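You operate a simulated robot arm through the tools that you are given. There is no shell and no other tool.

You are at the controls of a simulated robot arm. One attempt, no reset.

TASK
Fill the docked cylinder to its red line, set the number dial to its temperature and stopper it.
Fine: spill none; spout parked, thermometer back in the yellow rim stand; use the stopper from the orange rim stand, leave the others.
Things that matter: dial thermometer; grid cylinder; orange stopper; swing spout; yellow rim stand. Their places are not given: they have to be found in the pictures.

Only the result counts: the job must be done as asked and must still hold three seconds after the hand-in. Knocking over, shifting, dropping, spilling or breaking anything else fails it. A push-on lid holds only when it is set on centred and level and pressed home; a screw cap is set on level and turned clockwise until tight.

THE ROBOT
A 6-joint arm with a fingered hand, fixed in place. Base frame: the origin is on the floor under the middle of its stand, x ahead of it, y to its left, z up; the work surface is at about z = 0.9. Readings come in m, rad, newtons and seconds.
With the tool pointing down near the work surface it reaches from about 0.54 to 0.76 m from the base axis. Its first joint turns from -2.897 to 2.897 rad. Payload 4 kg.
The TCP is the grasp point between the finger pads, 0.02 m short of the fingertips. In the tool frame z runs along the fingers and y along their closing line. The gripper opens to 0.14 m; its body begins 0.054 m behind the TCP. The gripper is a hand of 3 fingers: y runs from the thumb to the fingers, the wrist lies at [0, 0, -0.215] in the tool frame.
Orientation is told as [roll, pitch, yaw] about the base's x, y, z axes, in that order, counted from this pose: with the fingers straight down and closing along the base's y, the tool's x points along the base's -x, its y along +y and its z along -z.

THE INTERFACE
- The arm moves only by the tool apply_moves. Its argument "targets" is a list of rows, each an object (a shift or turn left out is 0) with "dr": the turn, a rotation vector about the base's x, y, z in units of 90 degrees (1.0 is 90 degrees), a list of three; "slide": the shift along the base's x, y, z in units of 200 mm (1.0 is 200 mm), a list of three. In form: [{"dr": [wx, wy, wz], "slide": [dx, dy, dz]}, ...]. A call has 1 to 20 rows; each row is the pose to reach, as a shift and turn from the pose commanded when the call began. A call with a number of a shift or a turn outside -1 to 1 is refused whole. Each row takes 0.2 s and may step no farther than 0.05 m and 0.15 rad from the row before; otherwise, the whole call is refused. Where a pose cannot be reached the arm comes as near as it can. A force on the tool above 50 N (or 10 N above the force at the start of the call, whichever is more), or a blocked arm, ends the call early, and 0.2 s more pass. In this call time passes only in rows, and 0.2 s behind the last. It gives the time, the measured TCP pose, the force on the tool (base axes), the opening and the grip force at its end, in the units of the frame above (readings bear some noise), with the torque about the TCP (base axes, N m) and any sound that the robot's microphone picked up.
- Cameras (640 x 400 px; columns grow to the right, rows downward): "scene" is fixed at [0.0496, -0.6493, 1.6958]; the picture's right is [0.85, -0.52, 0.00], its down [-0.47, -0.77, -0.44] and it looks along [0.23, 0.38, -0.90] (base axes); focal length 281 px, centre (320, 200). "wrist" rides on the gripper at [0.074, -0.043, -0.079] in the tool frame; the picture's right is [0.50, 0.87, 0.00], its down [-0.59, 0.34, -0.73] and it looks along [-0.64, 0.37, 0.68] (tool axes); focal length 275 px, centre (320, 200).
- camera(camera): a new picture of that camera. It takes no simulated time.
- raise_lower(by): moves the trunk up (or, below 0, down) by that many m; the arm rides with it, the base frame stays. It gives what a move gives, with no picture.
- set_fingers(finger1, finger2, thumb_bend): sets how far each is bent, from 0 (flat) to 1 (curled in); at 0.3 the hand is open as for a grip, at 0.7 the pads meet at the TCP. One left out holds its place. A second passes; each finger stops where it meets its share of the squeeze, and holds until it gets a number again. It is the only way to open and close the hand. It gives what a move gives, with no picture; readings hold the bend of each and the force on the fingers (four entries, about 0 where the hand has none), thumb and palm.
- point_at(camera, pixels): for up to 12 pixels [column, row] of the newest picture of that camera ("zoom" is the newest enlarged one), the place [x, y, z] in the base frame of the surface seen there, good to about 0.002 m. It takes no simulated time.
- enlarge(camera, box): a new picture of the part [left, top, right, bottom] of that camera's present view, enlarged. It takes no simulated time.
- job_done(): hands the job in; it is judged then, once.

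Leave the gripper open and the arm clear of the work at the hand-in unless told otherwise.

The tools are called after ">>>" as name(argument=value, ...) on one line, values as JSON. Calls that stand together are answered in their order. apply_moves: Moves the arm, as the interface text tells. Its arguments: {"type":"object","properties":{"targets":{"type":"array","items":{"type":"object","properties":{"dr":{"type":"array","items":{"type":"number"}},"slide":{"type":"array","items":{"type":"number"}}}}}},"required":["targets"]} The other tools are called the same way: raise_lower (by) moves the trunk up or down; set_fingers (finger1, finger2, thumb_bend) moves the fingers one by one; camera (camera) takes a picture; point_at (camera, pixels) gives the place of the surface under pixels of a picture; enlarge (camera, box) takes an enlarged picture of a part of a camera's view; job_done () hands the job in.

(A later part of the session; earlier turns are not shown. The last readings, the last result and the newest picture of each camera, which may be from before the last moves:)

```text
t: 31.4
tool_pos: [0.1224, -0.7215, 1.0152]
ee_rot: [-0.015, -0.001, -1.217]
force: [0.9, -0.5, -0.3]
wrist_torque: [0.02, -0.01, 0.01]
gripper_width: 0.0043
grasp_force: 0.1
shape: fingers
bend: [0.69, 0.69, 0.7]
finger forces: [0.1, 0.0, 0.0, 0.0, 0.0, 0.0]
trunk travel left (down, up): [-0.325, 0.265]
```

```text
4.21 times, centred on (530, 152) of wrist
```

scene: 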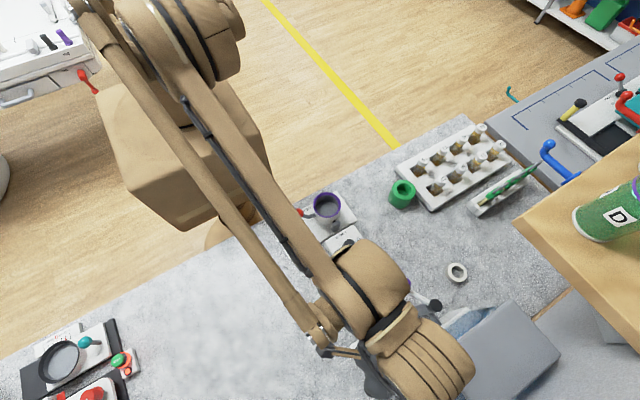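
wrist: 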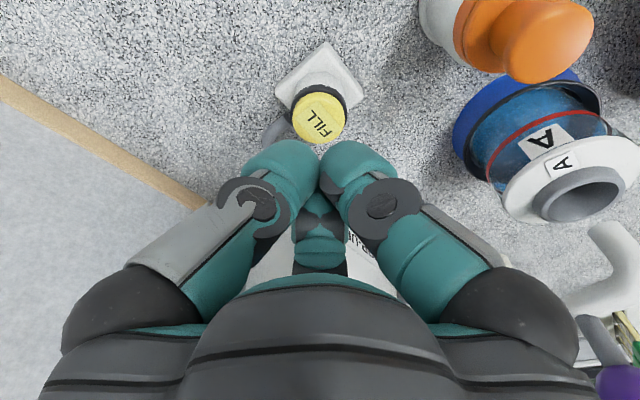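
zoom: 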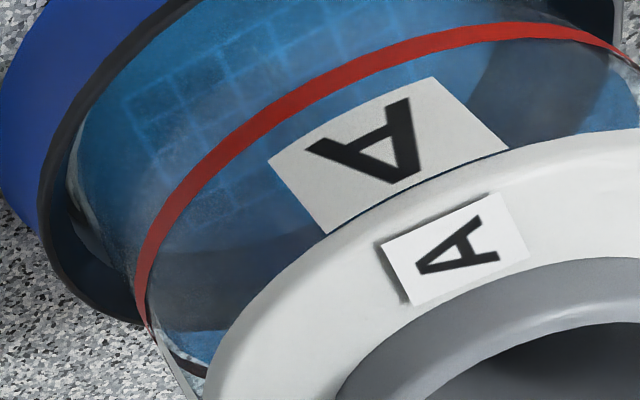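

>>> point_at(camera="zoom", pixels=[[200, 270], [230, 240], [180, 310], [210, 290], [260, 210], [200, 320], [190, 340], [240, 260], [170, 290], [280, 230], [620, 90], [600, 110]])

>>> point_at(camera="zoom", pixels=[[250, 131], [300, 94], [350, 67], [400, 49], [450, 38], [500, 32], [550, 31], [200, 178], [170, 218], [225, 153], [145, 280], [152, 250]])

```text
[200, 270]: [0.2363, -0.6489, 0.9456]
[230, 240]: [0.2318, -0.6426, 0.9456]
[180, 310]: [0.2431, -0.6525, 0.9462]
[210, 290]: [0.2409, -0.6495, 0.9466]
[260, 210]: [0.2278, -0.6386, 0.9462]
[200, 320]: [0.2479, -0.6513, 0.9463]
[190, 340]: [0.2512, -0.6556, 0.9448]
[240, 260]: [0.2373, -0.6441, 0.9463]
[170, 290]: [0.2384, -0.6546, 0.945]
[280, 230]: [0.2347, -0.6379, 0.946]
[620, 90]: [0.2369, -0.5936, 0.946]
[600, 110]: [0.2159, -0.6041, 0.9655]
```

```text
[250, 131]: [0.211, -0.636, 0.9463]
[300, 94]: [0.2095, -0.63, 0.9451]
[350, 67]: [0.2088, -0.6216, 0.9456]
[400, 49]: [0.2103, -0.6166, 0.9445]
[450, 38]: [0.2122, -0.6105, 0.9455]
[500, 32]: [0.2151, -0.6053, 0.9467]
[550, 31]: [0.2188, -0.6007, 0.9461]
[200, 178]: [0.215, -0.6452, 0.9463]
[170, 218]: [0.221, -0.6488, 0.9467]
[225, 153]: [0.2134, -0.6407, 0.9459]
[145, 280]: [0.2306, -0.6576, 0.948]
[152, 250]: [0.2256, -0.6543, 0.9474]
```

Level confirmed within ~0.3 mm of the band centre, no spill seen. Next I lift and re-tilt the hand to fetch the spout knob for parking.

>>> apply_moves(targets=[{"slide": [0, 0, 0.23]}, {"slide": [0, 0, 0.46]}, {"slide": [0, 0, 0.69]}, {"slide": [0, 0, 0.92]}])

>>> apply_moves(targets=[{"dr": [-0.078, -0.029, 0.0], "slide": [0.07, 0.12, 0.05]}, {"dr": [-0.156, -0.058, 0.0], "slide": [0.15, 0.27, 0.1]}, {"dr": [-0.234, -0.087, 0.0], "slide": [0.23, 0.43, 0.15]}, {"dr": [-0.312, -0.116, 0.0], "slide": [0.31, 0.59, 0.2]}, {"dr": [-0.39, -0.145, 0.0], "slide": [0.39, 0.75, 0.2]}, {"dr": [-0.469, -0.1735, 0.0], "slide": [0.5, 0.85, 0.2]}])

>>> set_fingers(finger1=0.55, finger2=0.55, thumb_bend=0.55)

>>> camera(camera="scene")

```text
t: 32.4
tool_pos: [0.1241, -0.7202, 1.2012]
ee_rot: [-0.015, 0.001, -1.216]
force: [0.6, 0.4, 0.7]
wrist_torque: [0.01, 0.01, -0.04]
gripper_width: 0.0042
grasp_force: 0.1
shape: fingers
bend: [0.69, 0.69, 0.7]
finger forces: [0.0, 0.0, 0.1, 0.1, 0.1, 0.1]
trunk travel left (down, up): [-0.325, 0.265]
```

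```text
t: 33.8
tool_pos: [0.2246, -0.55, 1.2403]
ee_rot: [-0.016, -0.788, -1.215]
force: [0.3, 0.4, -0.2]
wrist_torque: [0.01, -0.02, -0.01]
gripper_width: 0.0039
grasp_force: 0.0
shape: fingers
bend: [0.69, 0.69, 0.7]
finger forces: [0.0, 0.0, 0.1, 0.0, 0.0, 0.0]
trunk travel left (down, up): [-0.325, 0.265]
```

```text
t: 34.8
tool_pos: [0.2235, -0.5517, 1.2405]
ee_rot: [-0.016, -0.784, -1.216]
force: [0.4, 0.4, 0.1]
wrist_torque: [0.02, 0.02, 0.03]
gripper_width: 0.0475
grasp_force: 0.1
shape: fingers
bend: [0.55, 0.55, 0.55]
finger forces: [0.0, 0.1, 0.0, 0.0, 0.1, 0.0]
trunk travel left (down, up): [-0.325, 0.265]
```

```text
taken
```

scene: 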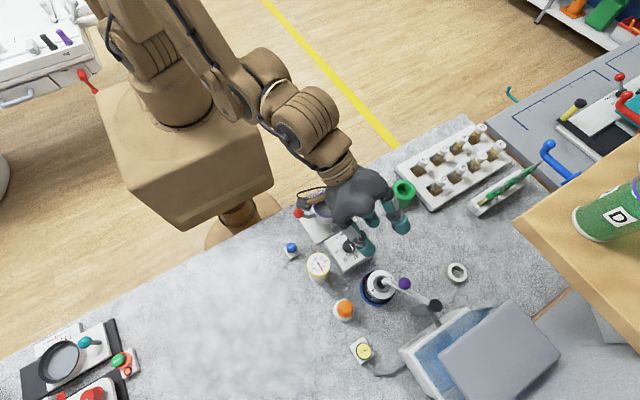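

I measure the knob in its present place.

>>> enlarge(camera="scene", box=[375, 265, 445, 320])

```text
7.27 times, centred on (410, 292) of scene
```

zoom: 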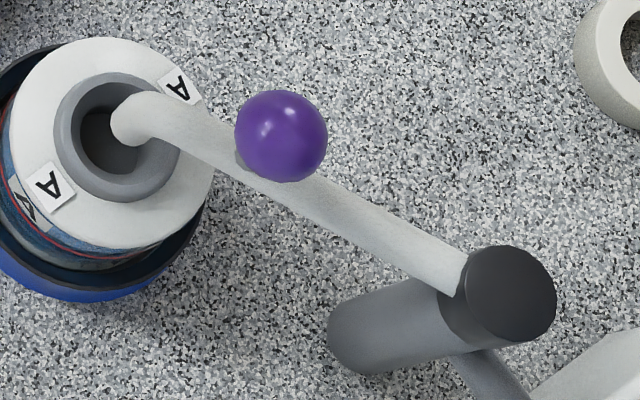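

>>> point_at(camera="zoom", pixels=[[281, 136], [260, 136], [302, 136], [281, 115], [281, 157], [512, 294], [480, 290], [545, 300], [515, 255], [510, 330]])

```text
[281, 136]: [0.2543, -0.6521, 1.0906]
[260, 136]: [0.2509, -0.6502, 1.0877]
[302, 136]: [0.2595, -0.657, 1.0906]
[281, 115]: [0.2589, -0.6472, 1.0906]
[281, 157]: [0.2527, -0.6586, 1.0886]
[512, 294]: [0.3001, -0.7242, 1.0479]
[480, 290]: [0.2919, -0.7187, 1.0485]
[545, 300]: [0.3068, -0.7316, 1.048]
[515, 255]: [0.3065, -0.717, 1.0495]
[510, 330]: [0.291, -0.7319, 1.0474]
```

Knob centre ≈ (0.259,-0.653,1.078), pivot ≈ (0.2995,-0.7245). I yaw by -30° and go to the pre-grasp point 6 cm back.

>>> apply_moves(targets=[{"dr": [0, 0, -0.084], "slide": [0.055, -0.06, -0.14]}, {"dr": [0, 0, -0.168], "slide": [0.11, -0.12, -0.28]}, {"dr": [0, 0, -0.252], "slide": [0.165, -0.19, -0.42]}, {"dr": [0, 0, -0.333], "slide": [0.219, -0.255, -0.557]}])

>>> camera(camera="wrist")

```text
t: 35.8
tool_pos: [0.2685, -0.6045, 1.1273]
ee_rot: [-0.019, -0.784, -1.74]
force: [0.8, 0.4, -0.2]
wrist_torque: [0.03, -0.04, -0.02]
gripper_width: 0.0477
grasp_force: 0.1
shape: fingers
bend: [0.55, 0.55, 0.55]
finger forces: [0.1, 0.0, 0.0, 0.0, 0.0, 0.1]
trunk travel left (down, up): [-0.325, 0.265]
```

```text
taken
```

wrist: 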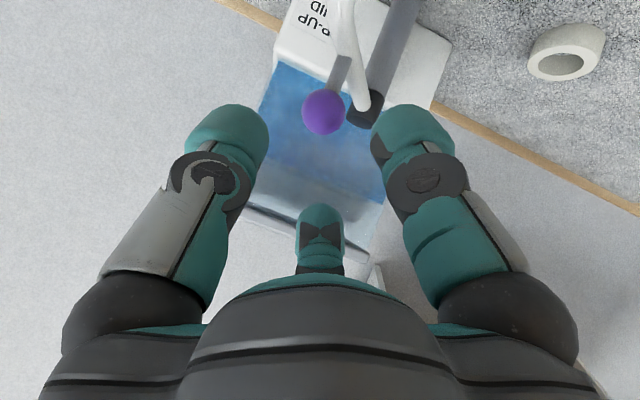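

The knob is centred ahead at (324,111). I advance to the grasp and close.

>>> apply_moves(targets=[{"slide": [-0.012, -0.067, -0.068]}, {"slide": [-0.025, -0.134, -0.136]}, {"slide": [-0.038, -0.2, -0.204]}])

>>> set_fingers(finger1=0.69, finger2=0.69, thumb_bend=0.69)

>>> camera(camera="wrist")

```text
t: 36.6
tool_pos: [0.2597, -0.6434, 1.0881]
ee_rot: [-0.018, -0.784, -1.737]
force: [0.6, 0.3, -0.4]
wrist_torque: [0.0, 0.02, -0.01]
gripper_width: 0.0477
grasp_force: 0.0
shape: fingers
bend: [0.55, 0.55, 0.55]
finger forces: [0.0, 0.0, 0.0, 0.0, 0.1, 0.1]
trunk travel left (down, up): [-0.325, 0.265]
```

```text
t: 37.6
tool_pos: [0.259, -0.6422, 1.0887]
ee_rot: [-0.016, -0.784, -1.74]
force: [0.1, 0.9, -1.6]
wrist_torque: [0.03, 0.01, -0.03]
gripper_width: 0.0214
grasp_force: 12.3
shape: fingers
bend: [0.63, 0.64, 0.65]
finger forces: [8.9, 7.6, 0.1, 0.0, 8.1, 0.0]
trunk travel left (down, up): [-0.325, 0.265]
```

```text
taken
```

wrist: 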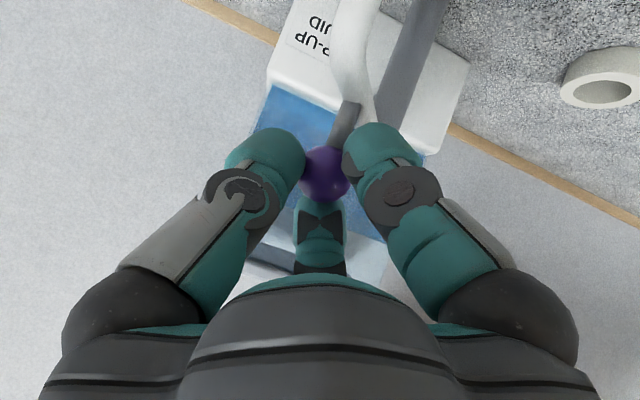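

Gripped with ~8 N each. I rotate hand and knob rigidly about the pivot, first 30° back.

>>> apply_moves(targets=[{"dr": [0, 0, 0.0556], "slide": [-0.0347, -0.019, 0]}, {"dr": [0, 0, 0.1111], "slide": [-0.0676, -0.0409, 0]}, {"dr": [0, 0, 0.1667], "slide": [-0.0984, -0.0656, 0]}, {"dr": [0, 0, 0.2222], "slide": [-0.127, -0.0929, 0]}, {"dr": [0, 0, 0.2778], "slide": [-0.1531, -0.1226, 0]}, {"dr": [0, 0, 0.3333], "slide": [-0.1765, -0.1545, 0]}])

>>> enlarge(camera="scene", box=[350, 250, 470, 350])

>>> camera(camera="wrist")

```text
t: 39.0
tool_pos: [0.2239, -0.6738, 1.0877]
ee_rot: [-0.016, -0.785, -1.212]
force: [-3.3, 1.5, 1.0]
wrist_torque: [0.0, 0.04, -0.02]
gripper_width: 0.0214
grasp_force: 13.6
shape: fingers
bend: [0.63, 0.64, 0.65]
finger forces: [9.4, 7.9, 0.1, 0.1, 9.3, 0.0]
trunk travel left (down, up): [-0.325, 0.265]
```

```text
4.00 times, centred on (410, 300) of scene
```

zoom: 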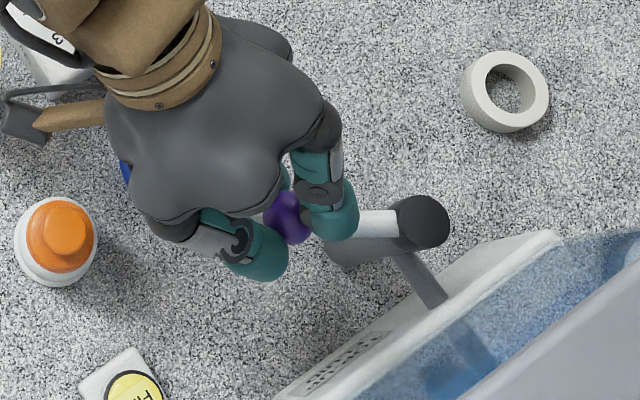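

```text
taken
```

wrist: 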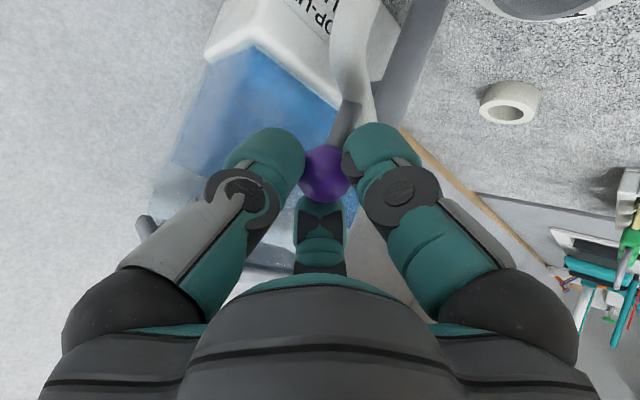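

Smooth. I continue with the last 30° to the park position.

>>> apply_moves(targets=[{"dr": [0, 0, 0.0556], "slide": [-0.0205, -0.0338, 0]}, {"dr": [0, 0, 0.1111], "slide": [-0.038, -0.0692, 0]}, {"dr": [0, 0, 0.1667], "slide": [-0.0524, -0.106, 0]}, {"dr": [0, 0, 0.2222], "slide": [-0.0635, -0.1439, 0]}, {"dr": [0, 0, 0.2778], "slide": [-0.0712, -0.1827, 0]}, {"dr": [0, 0, 0.339], "slide": [-0.0758, -0.226, 0]}])

>>> enlarge(camera="scene", box=[350, 250, 470, 350])

>>> camera(camera="wrist")

```text
t: 40.4
tool_pos: [0.2079, -0.7197, 1.0884]
ee_rot: [-0.016, -0.786, -0.682]
force: [-4.8, -0.2, -0.8]
wrist_torque: [-0.01, 0.04, -0.06]
gripper_width: 0.0215
grasp_force: 13.6
shape: fingers
bend: [0.63, 0.64, 0.65]
finger forces: [10.0, 7.2, 0.0, 0.1, 9.8, 0.0]
trunk travel left (down, up): [-0.325, 0.265]
```

```text
4.00 times, centred on (410, 300) of scene
```

zoom: 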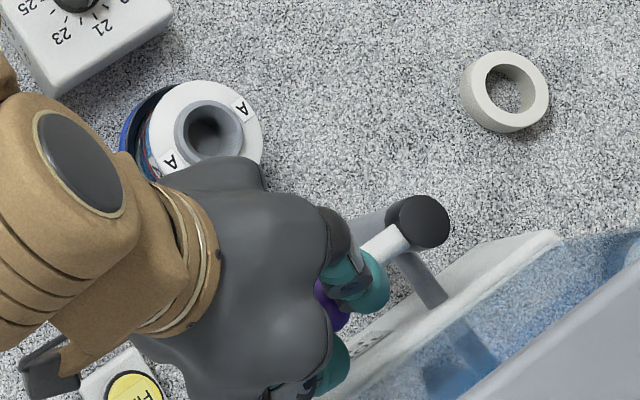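

```text
taken
```

wrist: 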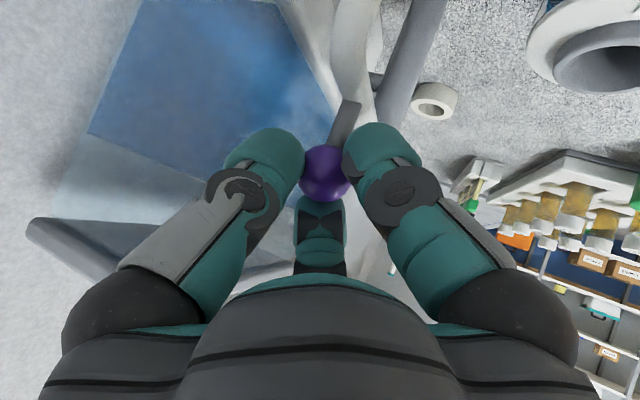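

Knob is back at about (0.2145,-0.725). I open a little and withdraw along the tool axis, up and toward the base.

>>> set_fingers(finger1=0.57, finger2=0.57, thumb_bend=0.57)

>>> apply_moves(targets=[{"slide": [-0.055, 0.045, 0.075]}, {"slide": [-0.11, 0.09, 0.15]}, {"slide": [-0.165, 0.135, 0.3]}, {"slide": [-0.17, 0.25, 0.45]}, {"slide": [-0.17, 0.4, 0.6]}, {"slide": [-0.17, 0.55, 0.75]}, {"slide": [-0.17, 0.7, 0.85]}])

>>> camera(camera="scene")

>>> camera(camera="wrist")

```text
t: 41.4
tool_pos: [0.2096, -0.7187, 1.0888]
ee_rot: [-0.016, -0.785, -0.681]
force: [0.2, 0.3, 0.1]
wrist_torque: [-0.01, -0.01, 0.0]
gripper_width: 0.0445
grasp_force: 0.2
shape: fingers
bend: [0.56, 0.56, 0.56]
finger forces: [0.0, 0.0, 0.0, 0.0, 0.1, 0.0]
trunk travel left (down, up): [-0.325, 0.265]
```

```text
t: 43.0
tool_pos: [0.1754, -0.5763, 1.2593]
ee_rot: [-0.019, -0.786, -0.683]
force: [0.4, -0.1, 0.4]
wrist_torque: [0.01, 0.0, 0.0]
gripper_width: 0.0448
grasp_force: 0.0
shape: fingers
bend: [0.56, 0.56, 0.56]
finger forces: [0.1, 0.0, 0.0, 0.1, 0.1, 0.0]
trunk travel left (down, up): [-0.325, 0.265]
```

```text
taken
```

scene: 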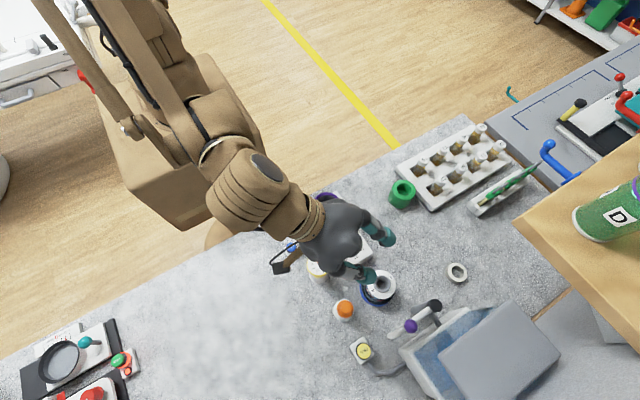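

```text
taken
```

wrist: 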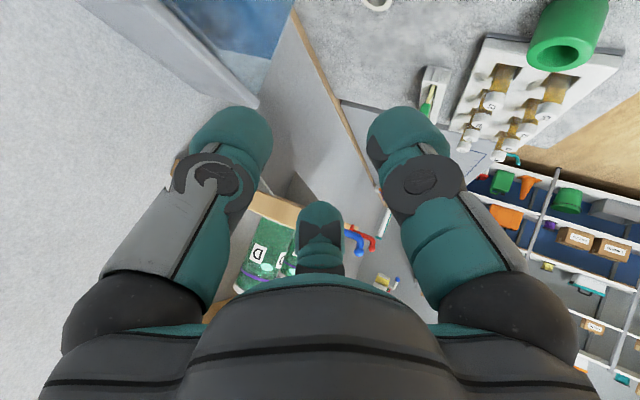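

I compare the spout with its original parked picture (knob was at zoom (258,241), tip (115,305)).

>>> enlarge(camera="scene", box=[380, 290, 460, 350])

```text
6.67 times, centred on (420, 320) of scene
```

zoom: 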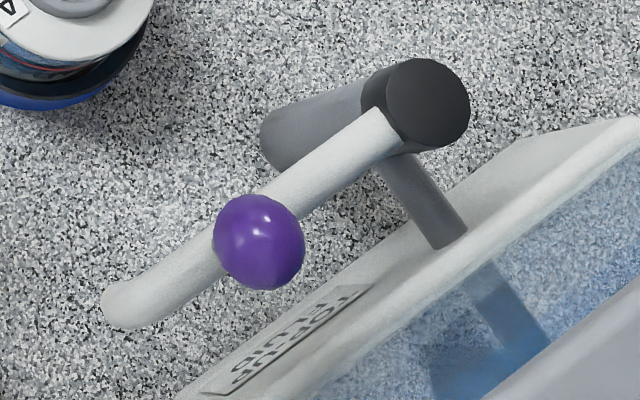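

The spout is parked exactly as before. Next the thermometer: I untilt the hand to vertical and come over it (0.133,-0.504) for a look.

>>> apply_moves(targets=[{"dr": [0.053, 0.065, 0.0], "slide": [0, 0, 0]}, {"dr": [0.106, 0.13, 0.0], "slide": [0, 0, 0]}, {"dr": [0.159, 0.195, 0.0], "slide": [0, 0, 0]}, {"dr": [0.212, 0.26, 0.0], "slide": [0, 0, 0]}, {"dr": [0.265, 0.325, 0.0], "slide": [0, 0, 0]}, {"dr": [0.3155, 0.388, 0.0], "slide": [0, 0, 0]}])

>>> camera(camera="scene")

>>> camera(camera="wrist")

```text
t: 44.4
tool_pos: [0.1756, -0.5792, 1.2574]
ee_rot: [-0.017, 0.001, -0.682]
force: [-0.4, -0.7, 0.3]
wrist_torque: [0.03, 0.02, -0.01]
gripper_width: 0.0446
grasp_force: 0.0
shape: fingers
bend: [0.56, 0.56, 0.56]
finger forces: [0.0, 0.0, 0.0, 0.0, 0.0, 0.0]
trunk travel left (down, up): [-0.325, 0.265]
```

```text
taken
```

scene: 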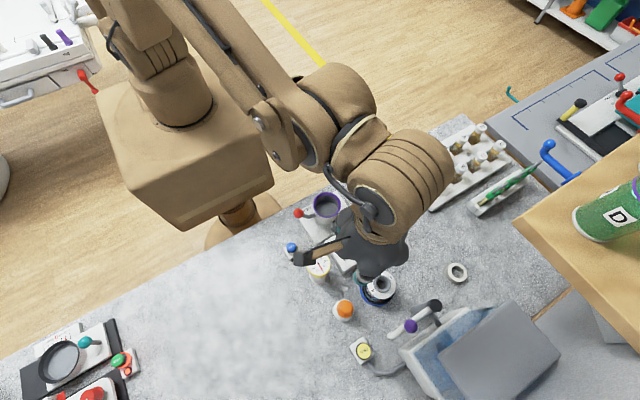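

```text
taken
```

wrist: 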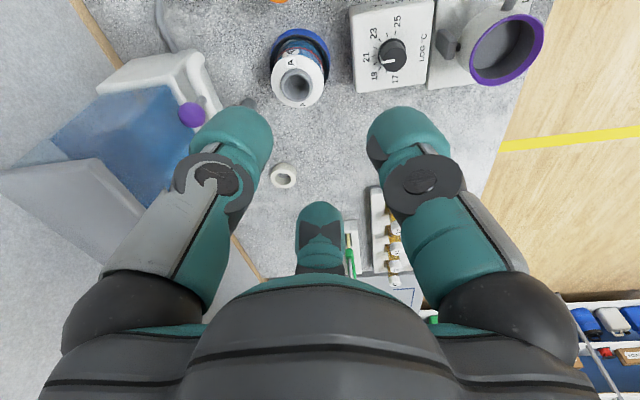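

I enlarge the thermometer in the scene and note its position.

>>> enlarge(camera="scene", box=[295, 240, 345, 290])

```text
8.00 times, centred on (320, 265) of scene
```

zoom: 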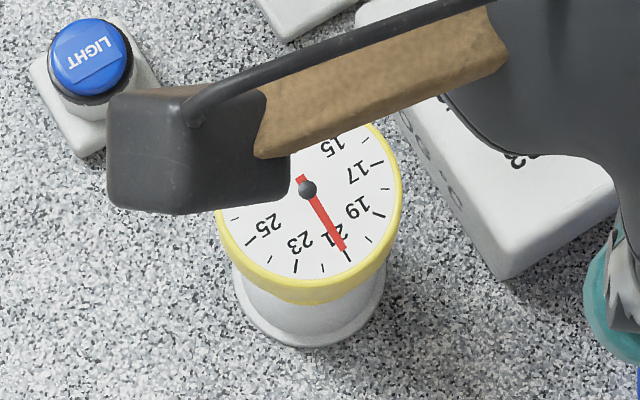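

The camera arm hides part of it. I shift the hand aside (+x 0.09) for clear measurements of the thermometer and the stand.

>>> apply_moves(targets=[{"slide": [0.15, 0, 0]}, {"slide": [0.3, 0, 0]}, {"slide": [0.45, 0, 0]}])

>>> enlarge(camera="scene", box=[298, 245, 340, 290])

```text
t: 45.2
tool_pos: [0.2654, -0.5794, 1.2579]
ee_rot: [-0.016, 0.002, -0.684]
force: [-0.3, 0.9, -0.7]
wrist_torque: [-0.02, 0.0, 0.0]
gripper_width: 0.0448
grasp_force: 0.1
shape: fingers
bend: [0.56, 0.56, 0.56]
finger forces: [0.1, 0.0, 0.0, 0.0, 0.1, 0.0]
trunk travel left (down, up): [-0.325, 0.265]
```

```text
8.89 times, centred on (319, 268) of scene
```

zoom: 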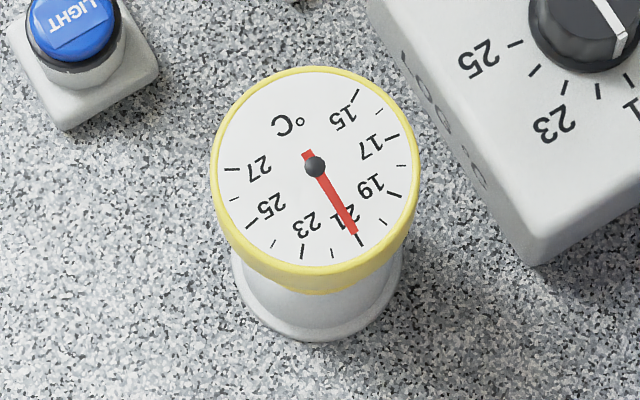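

>>> point_at(camera="zoom", pixels=[[315, 73], [216, 165], [414, 165], [315, 265], [245, 95], [385, 95], [245, 240], [385, 240], [315, 285], [250, 265], [240, 290], [320, 325]])

>>> camera(camera="wrist")

```text
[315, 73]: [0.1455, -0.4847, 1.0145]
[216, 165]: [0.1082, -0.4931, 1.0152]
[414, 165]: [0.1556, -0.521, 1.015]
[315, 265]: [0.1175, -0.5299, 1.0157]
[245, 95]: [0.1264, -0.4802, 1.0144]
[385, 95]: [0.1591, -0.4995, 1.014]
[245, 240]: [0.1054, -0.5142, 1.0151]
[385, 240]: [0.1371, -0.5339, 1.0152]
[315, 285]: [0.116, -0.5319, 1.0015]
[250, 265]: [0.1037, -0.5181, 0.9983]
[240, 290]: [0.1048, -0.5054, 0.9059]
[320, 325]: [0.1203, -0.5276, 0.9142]
```

```text
taken
```

wrist: 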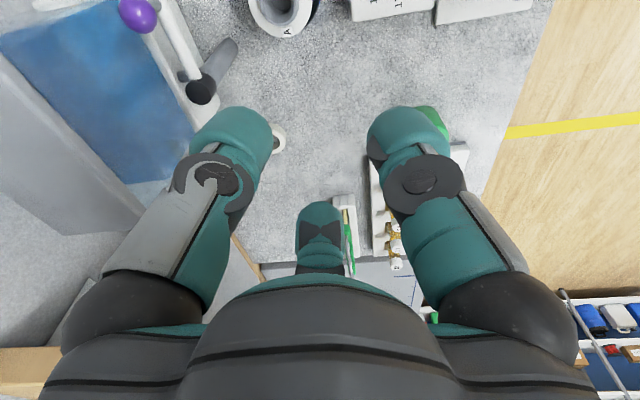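

The head centre is (0.132,-0.507), top z≈1.0155, radius ≈0.028. I open the fingers to about 0.105 m and go above it at z≈1.12, checking reach.

>>> set_fingers(finger1=0.4, finger2=0.4, thumb_bend=0.4)

>>> apply_moves(targets=[{"slide": [-0.133, 0.072, -0.13]}, {"slide": [-0.267, 0.145, -0.27]}, {"slide": [-0.4, 0.217, -0.41]}, {"slide": [-0.534, 0.29, -0.55]}, {"slide": [-0.667, 0.362, -0.69]}])

>>> camera(camera="wrist")

```text
t: 46.2
tool_pos: [0.264, -0.5807, 1.2598]
ee_rot: [-0.016, -0.001, -0.682]
force: [0.2, 0.2, 0.4]
wrist_torque: [-0.01, 0.0, 0.0]
gripper_width: 0.0948
grasp_force: 0.1
shape: fingers
bend: [0.4, 0.4, 0.4]
finger forces: [0.1, 0.0, 0.0, 0.1, 0.1, 0.0]
trunk travel left (down, up): [-0.325, 0.265]
```

```text
t: 47.4
tool_pos: [0.1307, -0.5064, 1.1211]
ee_rot: [-0.016, -0.002, -0.682]
force: [-0.7, 0.3, 0.6]
wrist_torque: [0.02, -0.02, -0.02]
gripper_width: 0.0947
grasp_force: 0.0
shape: fingers
bend: [0.4, 0.4, 0.4]
finger forces: [0.0, 0.1, 0.0, 0.0, 0.0, 0.0]
trunk travel left (down, up): [-0.325, 0.265]
```

```text
taken
```

wrist: 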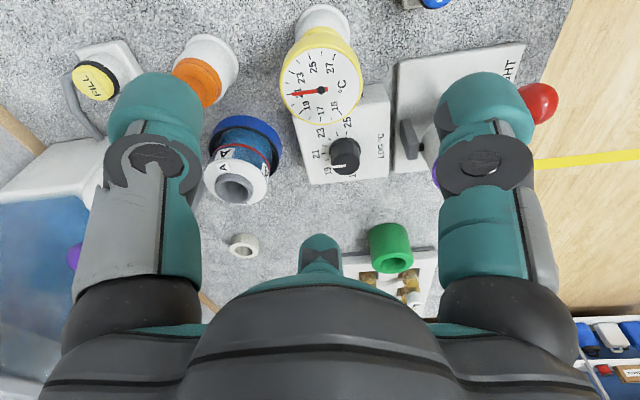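

Reachable. I correct the small residual tilt (0.9°) and descend around the thermometer head to TCP z≈1.006.

>>> apply_moves(targets=[{"dr": [0.0079, -0.0064, 0], "slide": [0.0065, -0.003, -0.19]}, {"dr": [0.0079, -0.0064, 0], "slide": [0.0065, -0.003, -0.38]}, {"dr": [0.0079, -0.0064, 0], "slide": [0.0065, -0.003, -0.575]}])

>>> camera(camera="wrist")

>>> enlarge(camera="scene", box=[290, 220, 380, 300])

```text
t: 48.2
tool_pos: [0.1319, -0.5086, 1.0035]
ee_rot: [0.001, 0.003, -0.682]
force: [-0.2, 0.3, -0.6]
wrist_torque: [-0.01, -0.02, 0.03]
gripper_width: 0.0948
grasp_force: 0.2
shape: fingers
bend: [0.4, 0.4, 0.4]
finger forces: [0.0, 0.0, 0.1, 0.0, 0.1, 0.1]
trunk travel left (down, up): [-0.325, 0.265]
```

```text
taken
```

wrist: 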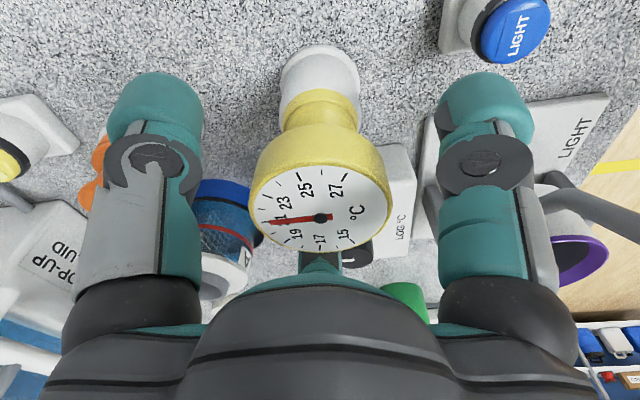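

```text
5.00 times, centred on (335, 260) of scene
```

zoom: 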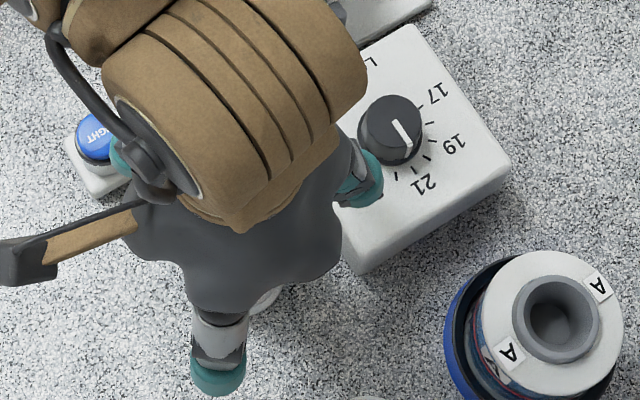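

The head is centred between the digits. I zoom in the wrist view to check the head's height extent before gripping.

>>> enlarge(camera="wrist", box=[230, 30, 420, 260])

>>> point_at(camera="wrist", pixels=[[320, 215], [318, 130], [318, 150], [318, 165], [318, 120], [318, 98], [318, 92], [318, 80], [318, 60], [260, 190], [390, 200], [318, 172]])

```text
1.74 times, centred on (325, 145) of wrist
```

zoom: 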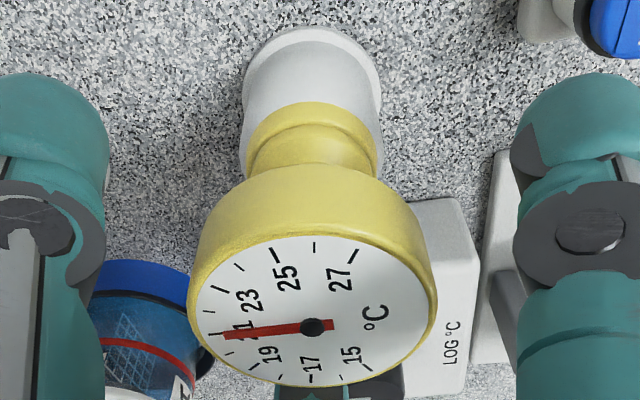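

```text
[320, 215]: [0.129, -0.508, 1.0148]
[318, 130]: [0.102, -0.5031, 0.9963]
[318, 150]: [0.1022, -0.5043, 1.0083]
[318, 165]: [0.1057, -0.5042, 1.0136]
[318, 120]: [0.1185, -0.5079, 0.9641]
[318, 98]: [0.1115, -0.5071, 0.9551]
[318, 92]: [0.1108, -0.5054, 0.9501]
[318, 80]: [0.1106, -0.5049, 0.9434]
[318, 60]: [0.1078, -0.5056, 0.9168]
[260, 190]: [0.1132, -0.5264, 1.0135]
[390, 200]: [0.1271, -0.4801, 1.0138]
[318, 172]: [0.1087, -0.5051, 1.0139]
```

The head spans z≈0.991–1.0145, so the pads are at mid height. I close on it.

>>> set_fingers(finger1=0.55, finger2=0.55, thumb_bend=0.55)

>>> camera(camera="wrist")

```text
t: 49.2
tool_pos: [0.1315, -0.5073, 1.0058]
ee_rot: [-0.001, -0.001, -0.681]
force: [1.1, 0.8, 0.4]
wrist_torque: [0.04, 0.02, 0.01]
gripper_width: 0.0499
grasp_force: 1.5
shape: fingers
bend: [0.55, 0.54, 0.55]
finger forces: [0.6, 0.9, 0.1, 0.0, 1.1, 0.0]
trunk travel left (down, up): [-0.325, 0.265]
```

```text
taken
```

wrist: 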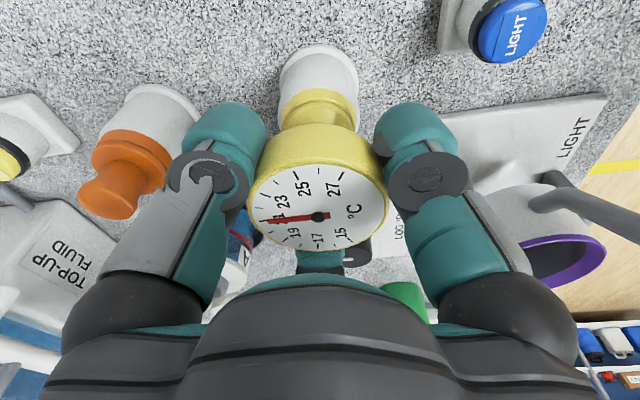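

Contact at bend ≈0.545, evenly ~1 N. I tighten evenly.

>>> set_fingers(finger1=0.62, finger2=0.62, thumb_bend=0.62)

```text
t: 50.2
tool_pos: [0.1314, -0.508, 1.0055]
ee_rot: [0.0, 0.0, -0.682]
force: [1.0, -0.6, 0.4]
wrist_torque: [-0.01, 0.0, -0.02]
gripper_width: 0.0466
grasp_force: 14.9
shape: fingers
bend: [0.56, 0.55, 0.57]
finger forces: [8.7, 9.3, 0.1, 0.0, 11.9, 0.0]
trunk travel left (down, up): [-0.325, 0.265]
```

Held with ~10 N per finger. I lift straight up slowly.

>>> apply_moves(targets=[{"slide": [0, 0, 0.05]}, {"slide": [0, 0, 0.15]}, {"slide": [0, 0, 0.3]}, {"slide": [0, 0, 0.5]}])

>>> camera(camera="wrist")

>>> camera(camera="scene")

```text
t: 51.2
tool_pos: [0.1324, -0.5074, 1.1051]
ee_rot: [-0.001, -0.001, -0.682]
force: [-0.3, 1.3, -1.5]
wrist_torque: [-0.01, -0.03, 0.02]
gripper_width: 0.0465
grasp_force: 15.2
shape: fingers
bend: [0.56, 0.55, 0.57]
finger forces: [8.6, 9.4, 0.1, 0.0, 11.8, 0.0]
trunk travel left (down, up): [-0.325, 0.265]
```

```text
taken
```

wrist: 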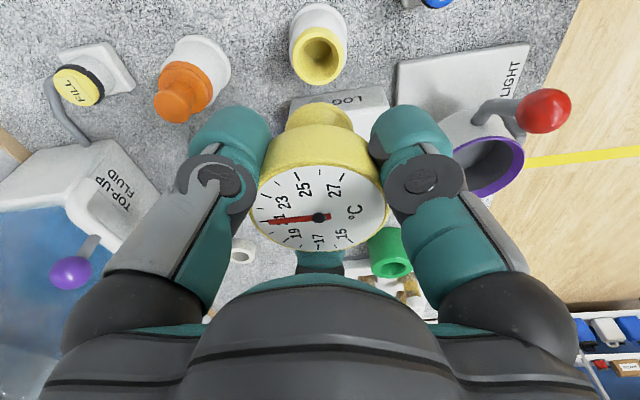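

```text
taken
```

scene: 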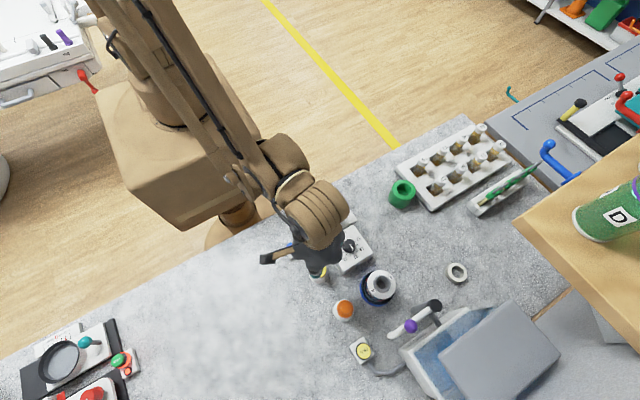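

The thermometer is out; the yellow rim stand with its hole is at (319,55). I measure the stand's rim and hole now for the return, and the thermometer's lower part.

>>> enlarge(camera="wrist", box=[280, 0, 360, 90])

>>> point_at(camera="wrist", pixels=[[294, 58], [343, 58], [318, 30], [318, 80], [302, 40], [336, 40], [302, 75], [336, 75], [318, 55], [318, 115], [318, 105], [300, 115]])

```text
4.44 times, centred on (320, 45) of wrist
```

zoom: 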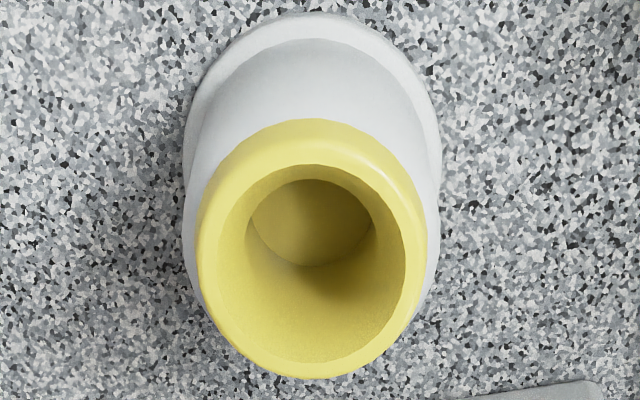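

```text
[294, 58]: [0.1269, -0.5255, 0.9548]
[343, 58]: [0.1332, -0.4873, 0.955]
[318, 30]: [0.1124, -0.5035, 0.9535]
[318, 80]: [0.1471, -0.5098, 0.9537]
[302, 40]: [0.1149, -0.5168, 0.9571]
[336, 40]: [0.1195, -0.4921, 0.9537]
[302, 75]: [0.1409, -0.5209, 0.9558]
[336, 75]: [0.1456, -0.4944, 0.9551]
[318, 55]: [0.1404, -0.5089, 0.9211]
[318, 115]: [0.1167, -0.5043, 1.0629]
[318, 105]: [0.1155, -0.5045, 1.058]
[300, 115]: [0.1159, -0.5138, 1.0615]
```

Stand rim centre ≈ (0.130,-0.5063), z 0.955. The cylinder mouth is in clear view of the scene camera; I measure it again.

>>> enlarge(camera="scene", box=[362, 265, 402, 305])

```text
10.00 times, centred on (382, 285) of scene
```

zoom: 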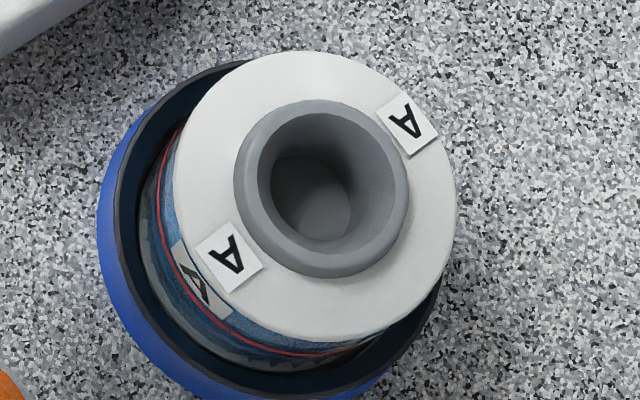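

>>> point_at(camera="zoom", pixels=[[247, 165], [397, 210], [335, 108], [305, 262], [270, 120], [385, 150], [258, 225], [365, 258], [252, 195], [400, 180], [310, 106], [335, 265]])

```text
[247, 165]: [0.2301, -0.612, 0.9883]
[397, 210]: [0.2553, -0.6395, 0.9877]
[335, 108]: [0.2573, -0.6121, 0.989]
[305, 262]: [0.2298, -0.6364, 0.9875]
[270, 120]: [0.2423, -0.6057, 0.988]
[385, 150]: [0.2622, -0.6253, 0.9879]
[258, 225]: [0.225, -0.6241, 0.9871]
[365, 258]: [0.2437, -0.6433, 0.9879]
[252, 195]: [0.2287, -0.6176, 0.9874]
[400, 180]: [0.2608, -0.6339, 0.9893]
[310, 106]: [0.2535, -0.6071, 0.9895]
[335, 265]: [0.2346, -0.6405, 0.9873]
```

Mouth centre ≈ (0.2437,-0.6249), rim z≈0.987. I carry the thermometer over it at TCP ≈ (0.244,-0.6255,1.12).

>>> apply_moves(targets=[{"slide": [0.12, -0.12, 0.08]}, {"slide": [0.26, -0.27, 0.1]}, {"slide": [0.41, -0.43, 0.1]}, {"slide": [0.5615, -0.59, 0.1]}, {"slide": [0.5615, -0.59, 0.1]}])

>>> camera(camera="wrist")

>>> enlarge(camera="scene", box=[330, 230, 450, 330])

```text
t: 52.4
tool_pos: [0.2453, -0.6236, 1.1251]
ee_rot: [0.0, 0.0, -0.682]
force: [-0.3, -0.2, -0.7]
wrist_torque: [-0.03, 0.0, -0.02]
gripper_width: 0.0463
grasp_force: 15.1
shape: fingers
bend: [0.56, 0.55, 0.57]
finger forces: [8.9, 9.5, 0.0, 0.0, 11.7, 0.0]
trunk travel left (down, up): [-0.325, 0.265]
```

```text
taken
```

wrist: 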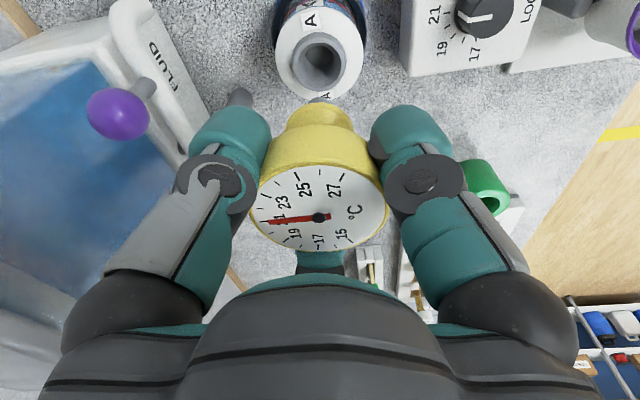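

```text
4.00 times, centred on (390, 280) of scene
```

zoom: 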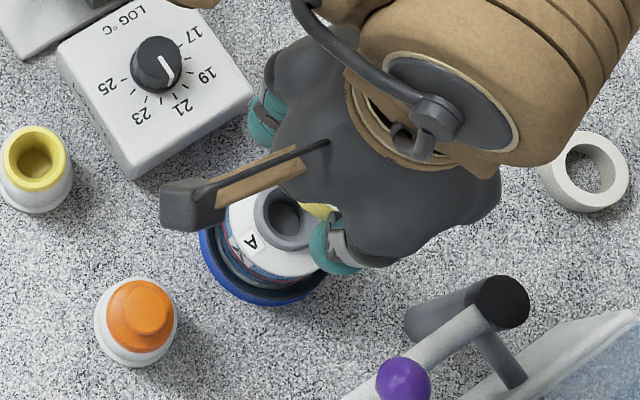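

I check lateral alignment in the wrist view (for a perfect line-up the rim centre should project near (320,68)).

>>> enlarge(camera="wrist", box=[260, 10, 380, 130])

>>> point_at(camera="wrist", pixels=[[294, 65], [346, 65], [320, 36], [320, 92], [302, 45], [338, 45], [302, 85], [338, 85]])

```text
3.33 times, centred on (320, 70) of wrist
```

zoom: 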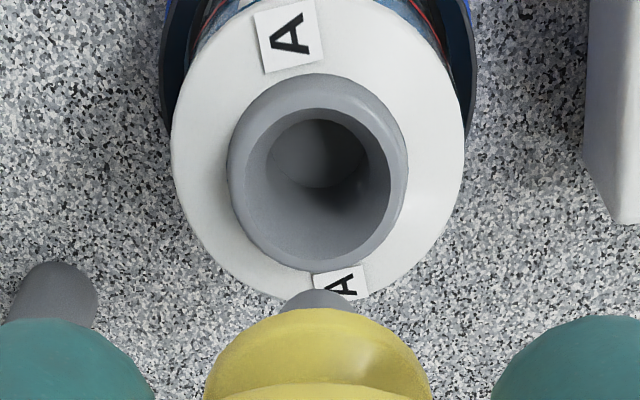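

```text
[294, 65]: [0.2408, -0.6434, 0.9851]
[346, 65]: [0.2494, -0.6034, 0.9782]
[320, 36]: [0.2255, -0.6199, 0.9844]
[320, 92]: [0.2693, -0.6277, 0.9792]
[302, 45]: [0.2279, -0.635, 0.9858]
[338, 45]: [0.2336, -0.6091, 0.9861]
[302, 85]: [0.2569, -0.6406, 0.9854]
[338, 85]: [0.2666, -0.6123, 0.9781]
```

Alignment matches the calibration from the stand within about 1 mm. I descend in small steps watching force.

>>> apply_moves(targets=[{"slide": [0, 0, -0.1]}, {"slide": [0, 0, -0.2]}, {"slide": [0, 0, -0.3]}])

>>> camera(camera="wrist")

>>> enlarge(camera="wrist", box=[240, 30, 400, 190])

```text
t: 53.2
tool_pos: [0.2455, -0.6253, 1.0651]
ee_rot: [0.0, 0.0, -0.682]
force: [0.5, 0.1, -1.4]
wrist_torque: [-0.02, -0.01, -0.01]
gripper_width: 0.0463
grasp_force: 14.3
shape: fingers
bend: [0.56, 0.55, 0.57]
finger forces: [8.8, 9.6, 0.1, 0.1, 11.7, 0.0]
trunk travel left (down, up): [-0.325, 0.265]
```

```text
taken
```

wrist: 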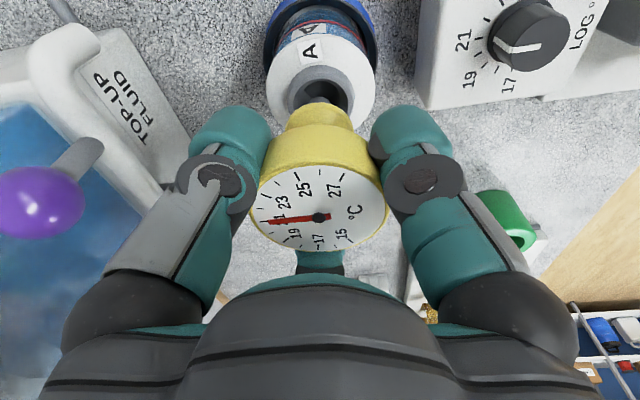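

```text
2.50 times, centred on (320, 110) of wrist
```

zoom: 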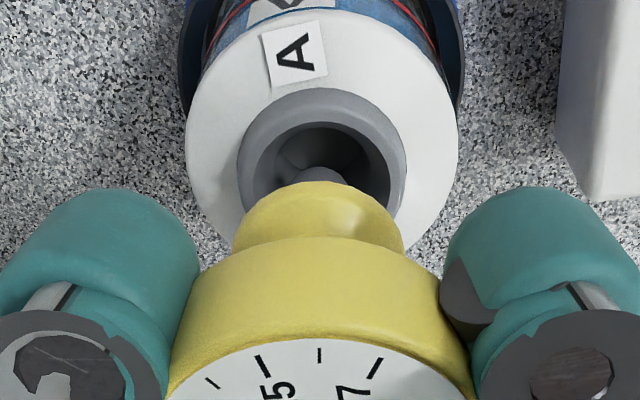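

The grey probe enters the mouth, centred. I go on down to TCP 1.045.

>>> apply_moves(targets=[{"slide": [0, 0, -0.035]}, {"slide": [0, 0, -0.07]}, {"slide": [0, 0, -0.1]}])

>>> enlarge(camera="wrist", box=[240, 30, 400, 190])

```text
t: 54.0
tool_pos: [0.245, -0.6245, 1.0447]
ee_rot: [-0.001, 0.001, -0.683]
force: [-0.3, 0.0, -0.4]
wrist_torque: [-0.03, -0.02, 0.0]
gripper_width: 0.0463
grasp_force: 14.4
shape: fingers
bend: [0.56, 0.55, 0.57]
finger forces: [8.8, 9.5, 0.0, 0.0, 11.8, 0.0]
trunk travel left (down, up): [-0.325, 0.265]
```

```text
2.50 times, centred on (320, 110) of wrist
```

zoom: 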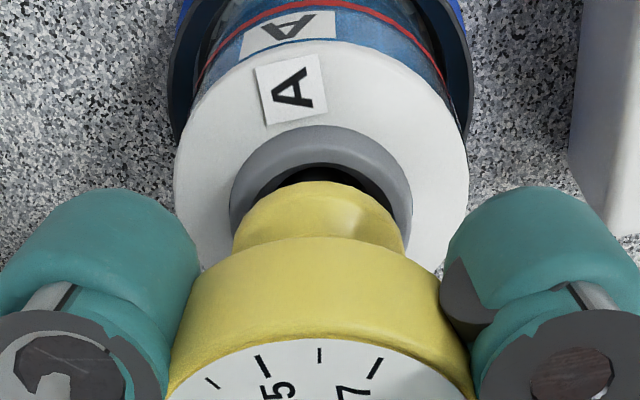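

No force yet. I continue by 2 mm rows until it seats.

>>> apply_moves(targets=[{"slide": [0, 0, -0.01]}, {"slide": [0, 0, -0.02]}, {"slide": [0, 0, -0.03]}])

>>> enlarge(camera="wrist", box=[240, 30, 400, 190])

```text
t: 54.8
tool_pos: [0.2445, -0.6258, 1.0378]
ee_rot: [0.001, 0.001, -0.684]
force: [-0.3, 0.1, -2.0]
wrist_torque: [-0.01, 0.01, -0.03]
gripper_width: 0.0463
grasp_force: 15.5
shape: fingers
bend: [0.56, 0.55, 0.57]
finger forces: [8.8, 9.5, 0.0, 0.0, 11.7, 0.0]
trunk travel left (down, up): [-0.325, 0.265]
```

```text
2.50 times, centred on (320, 110) of wrist
```

zoom: 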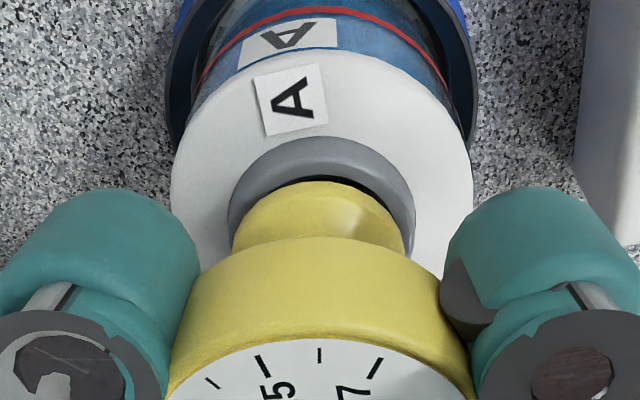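

Not seated yet (dark gap remains). I continue 2 mm at a time.

>>> apply_moves(targets=[{"slide": [0, 0, -0.01]}, {"slide": [0, 0, -0.015]}])

>>> enlarge(camera="wrist", box=[270, 70, 370, 170])

```text
t: 55.4
tool_pos: [0.2454, -0.6258, 1.0364]
ee_rot: [0.0, -0.001, -0.682]
force: [0.8, -0.2, -1.3]
wrist_torque: [0.0, -0.04, 0.0]
gripper_width: 0.0463
grasp_force: 15.1
shape: fingers
bend: [0.56, 0.55, 0.57]
finger forces: [8.8, 9.5, 0.0, 0.0, 11.7, 0.0]
trunk travel left (down, up): [-0.325, 0.265]
```

```text
4.00 times, centred on (320, 120) of wrist
```

zoom: 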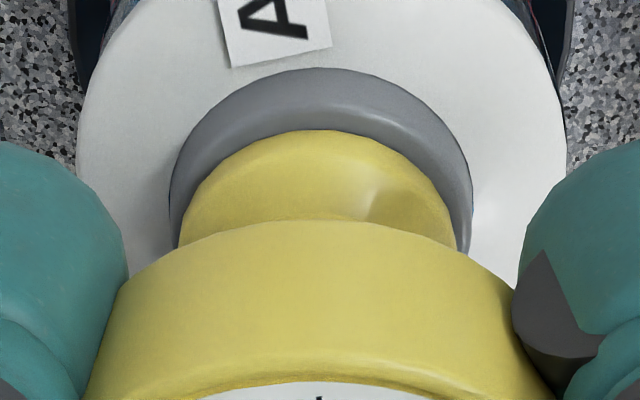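

Nearly seated. I lower another 1.5 mm to feel contact, then wait for the reading.

>>> apply_moves(targets=[{"slide": [0, 0, -0.005]}, {"slide": [0, 0, -0.008]}])

>>> camera(camera="wrist")

>>> enlarge(camera="wrist", box=[240, 140, 400, 260])

```text
t: 56.0
tool_pos: [0.2457, -0.6248, 1.0361]
ee_rot: [0.0, -0.001, -0.684]
force: [-0.4, -2.1, 14.0]
wrist_torque: [-0.07, 0.01, 0.02]
gripper_width: 0.046
grasp_force: 16.4
shape: fingers
bend: [0.56, 0.55, 0.57]
finger forces: [9.5, 10.6, 0.0, 0.0, 12.8, 0.1]
trunk travel left (down, up): [-0.325, 0.265]
```

```text
taken
```

wrist: 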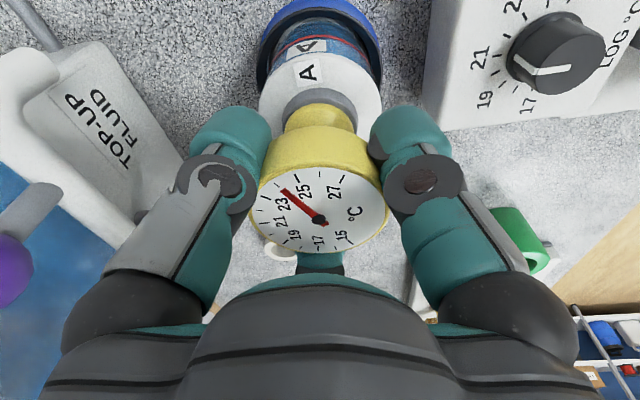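

```text
3.33 times, centred on (320, 200) of wrist
```

zoom: 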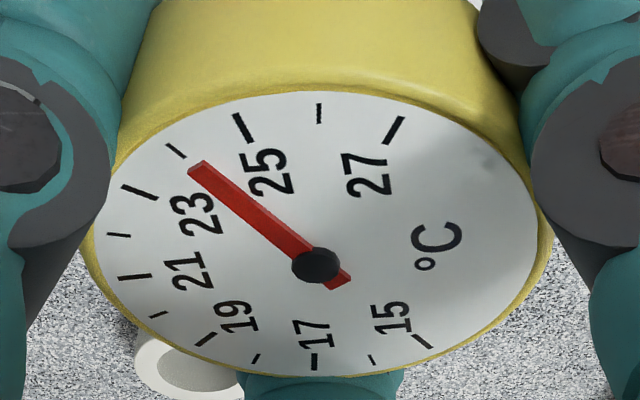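

Seated (14 N) and the needle is moving: now about 23.6. I wait for it to settle.

>>> apply_moves(targets=[{"slide": [0, 0, 0.002]}, {"slide": [0, 0, 0.002]}, {"slide": [0, 0, 0.002]}, {"slide": [0, 0, 0.002]}, {"slide": [0, 0, 0.002]}, {"slide": [0, 0, 0.002]}, {"slide": [0, 0, 0.002]}, {"slide": [0, 0, 0.002]}, {"slide": [0, 0, 0.002]}, {"slide": [0, 0, 0.002]}])

>>> enlarge(camera="wrist", box=[240, 140, 400, 260])

```text
t: 58.2
tool_pos: [0.2458, -0.6253, 1.0346]
ee_rot: [-0.002, 0.0, -0.681]
force: [-0.2, 0.7, 10.6]
wrist_torque: [-0.04, 0.02, 0.01]
gripper_width: 0.0458
grasp_force: 16.3
shape: fingers
bend: [0.56, 0.55, 0.57]
finger forces: [10.0, 10.8, 0.0, 0.0, 12.0, 0.0]
trunk travel left (down, up): [-0.325, 0.265]
```

```text
3.33 times, centred on (320, 200) of wrist
```

zoom: 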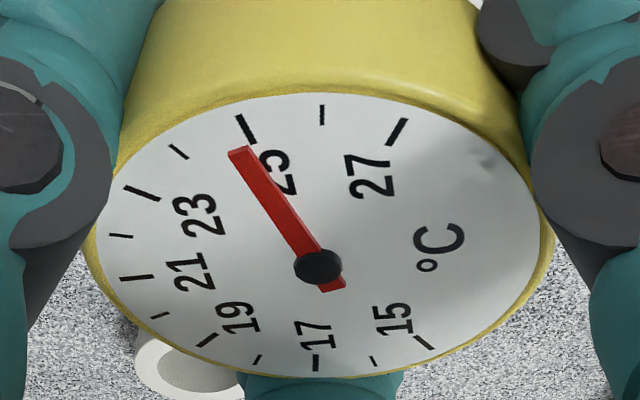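

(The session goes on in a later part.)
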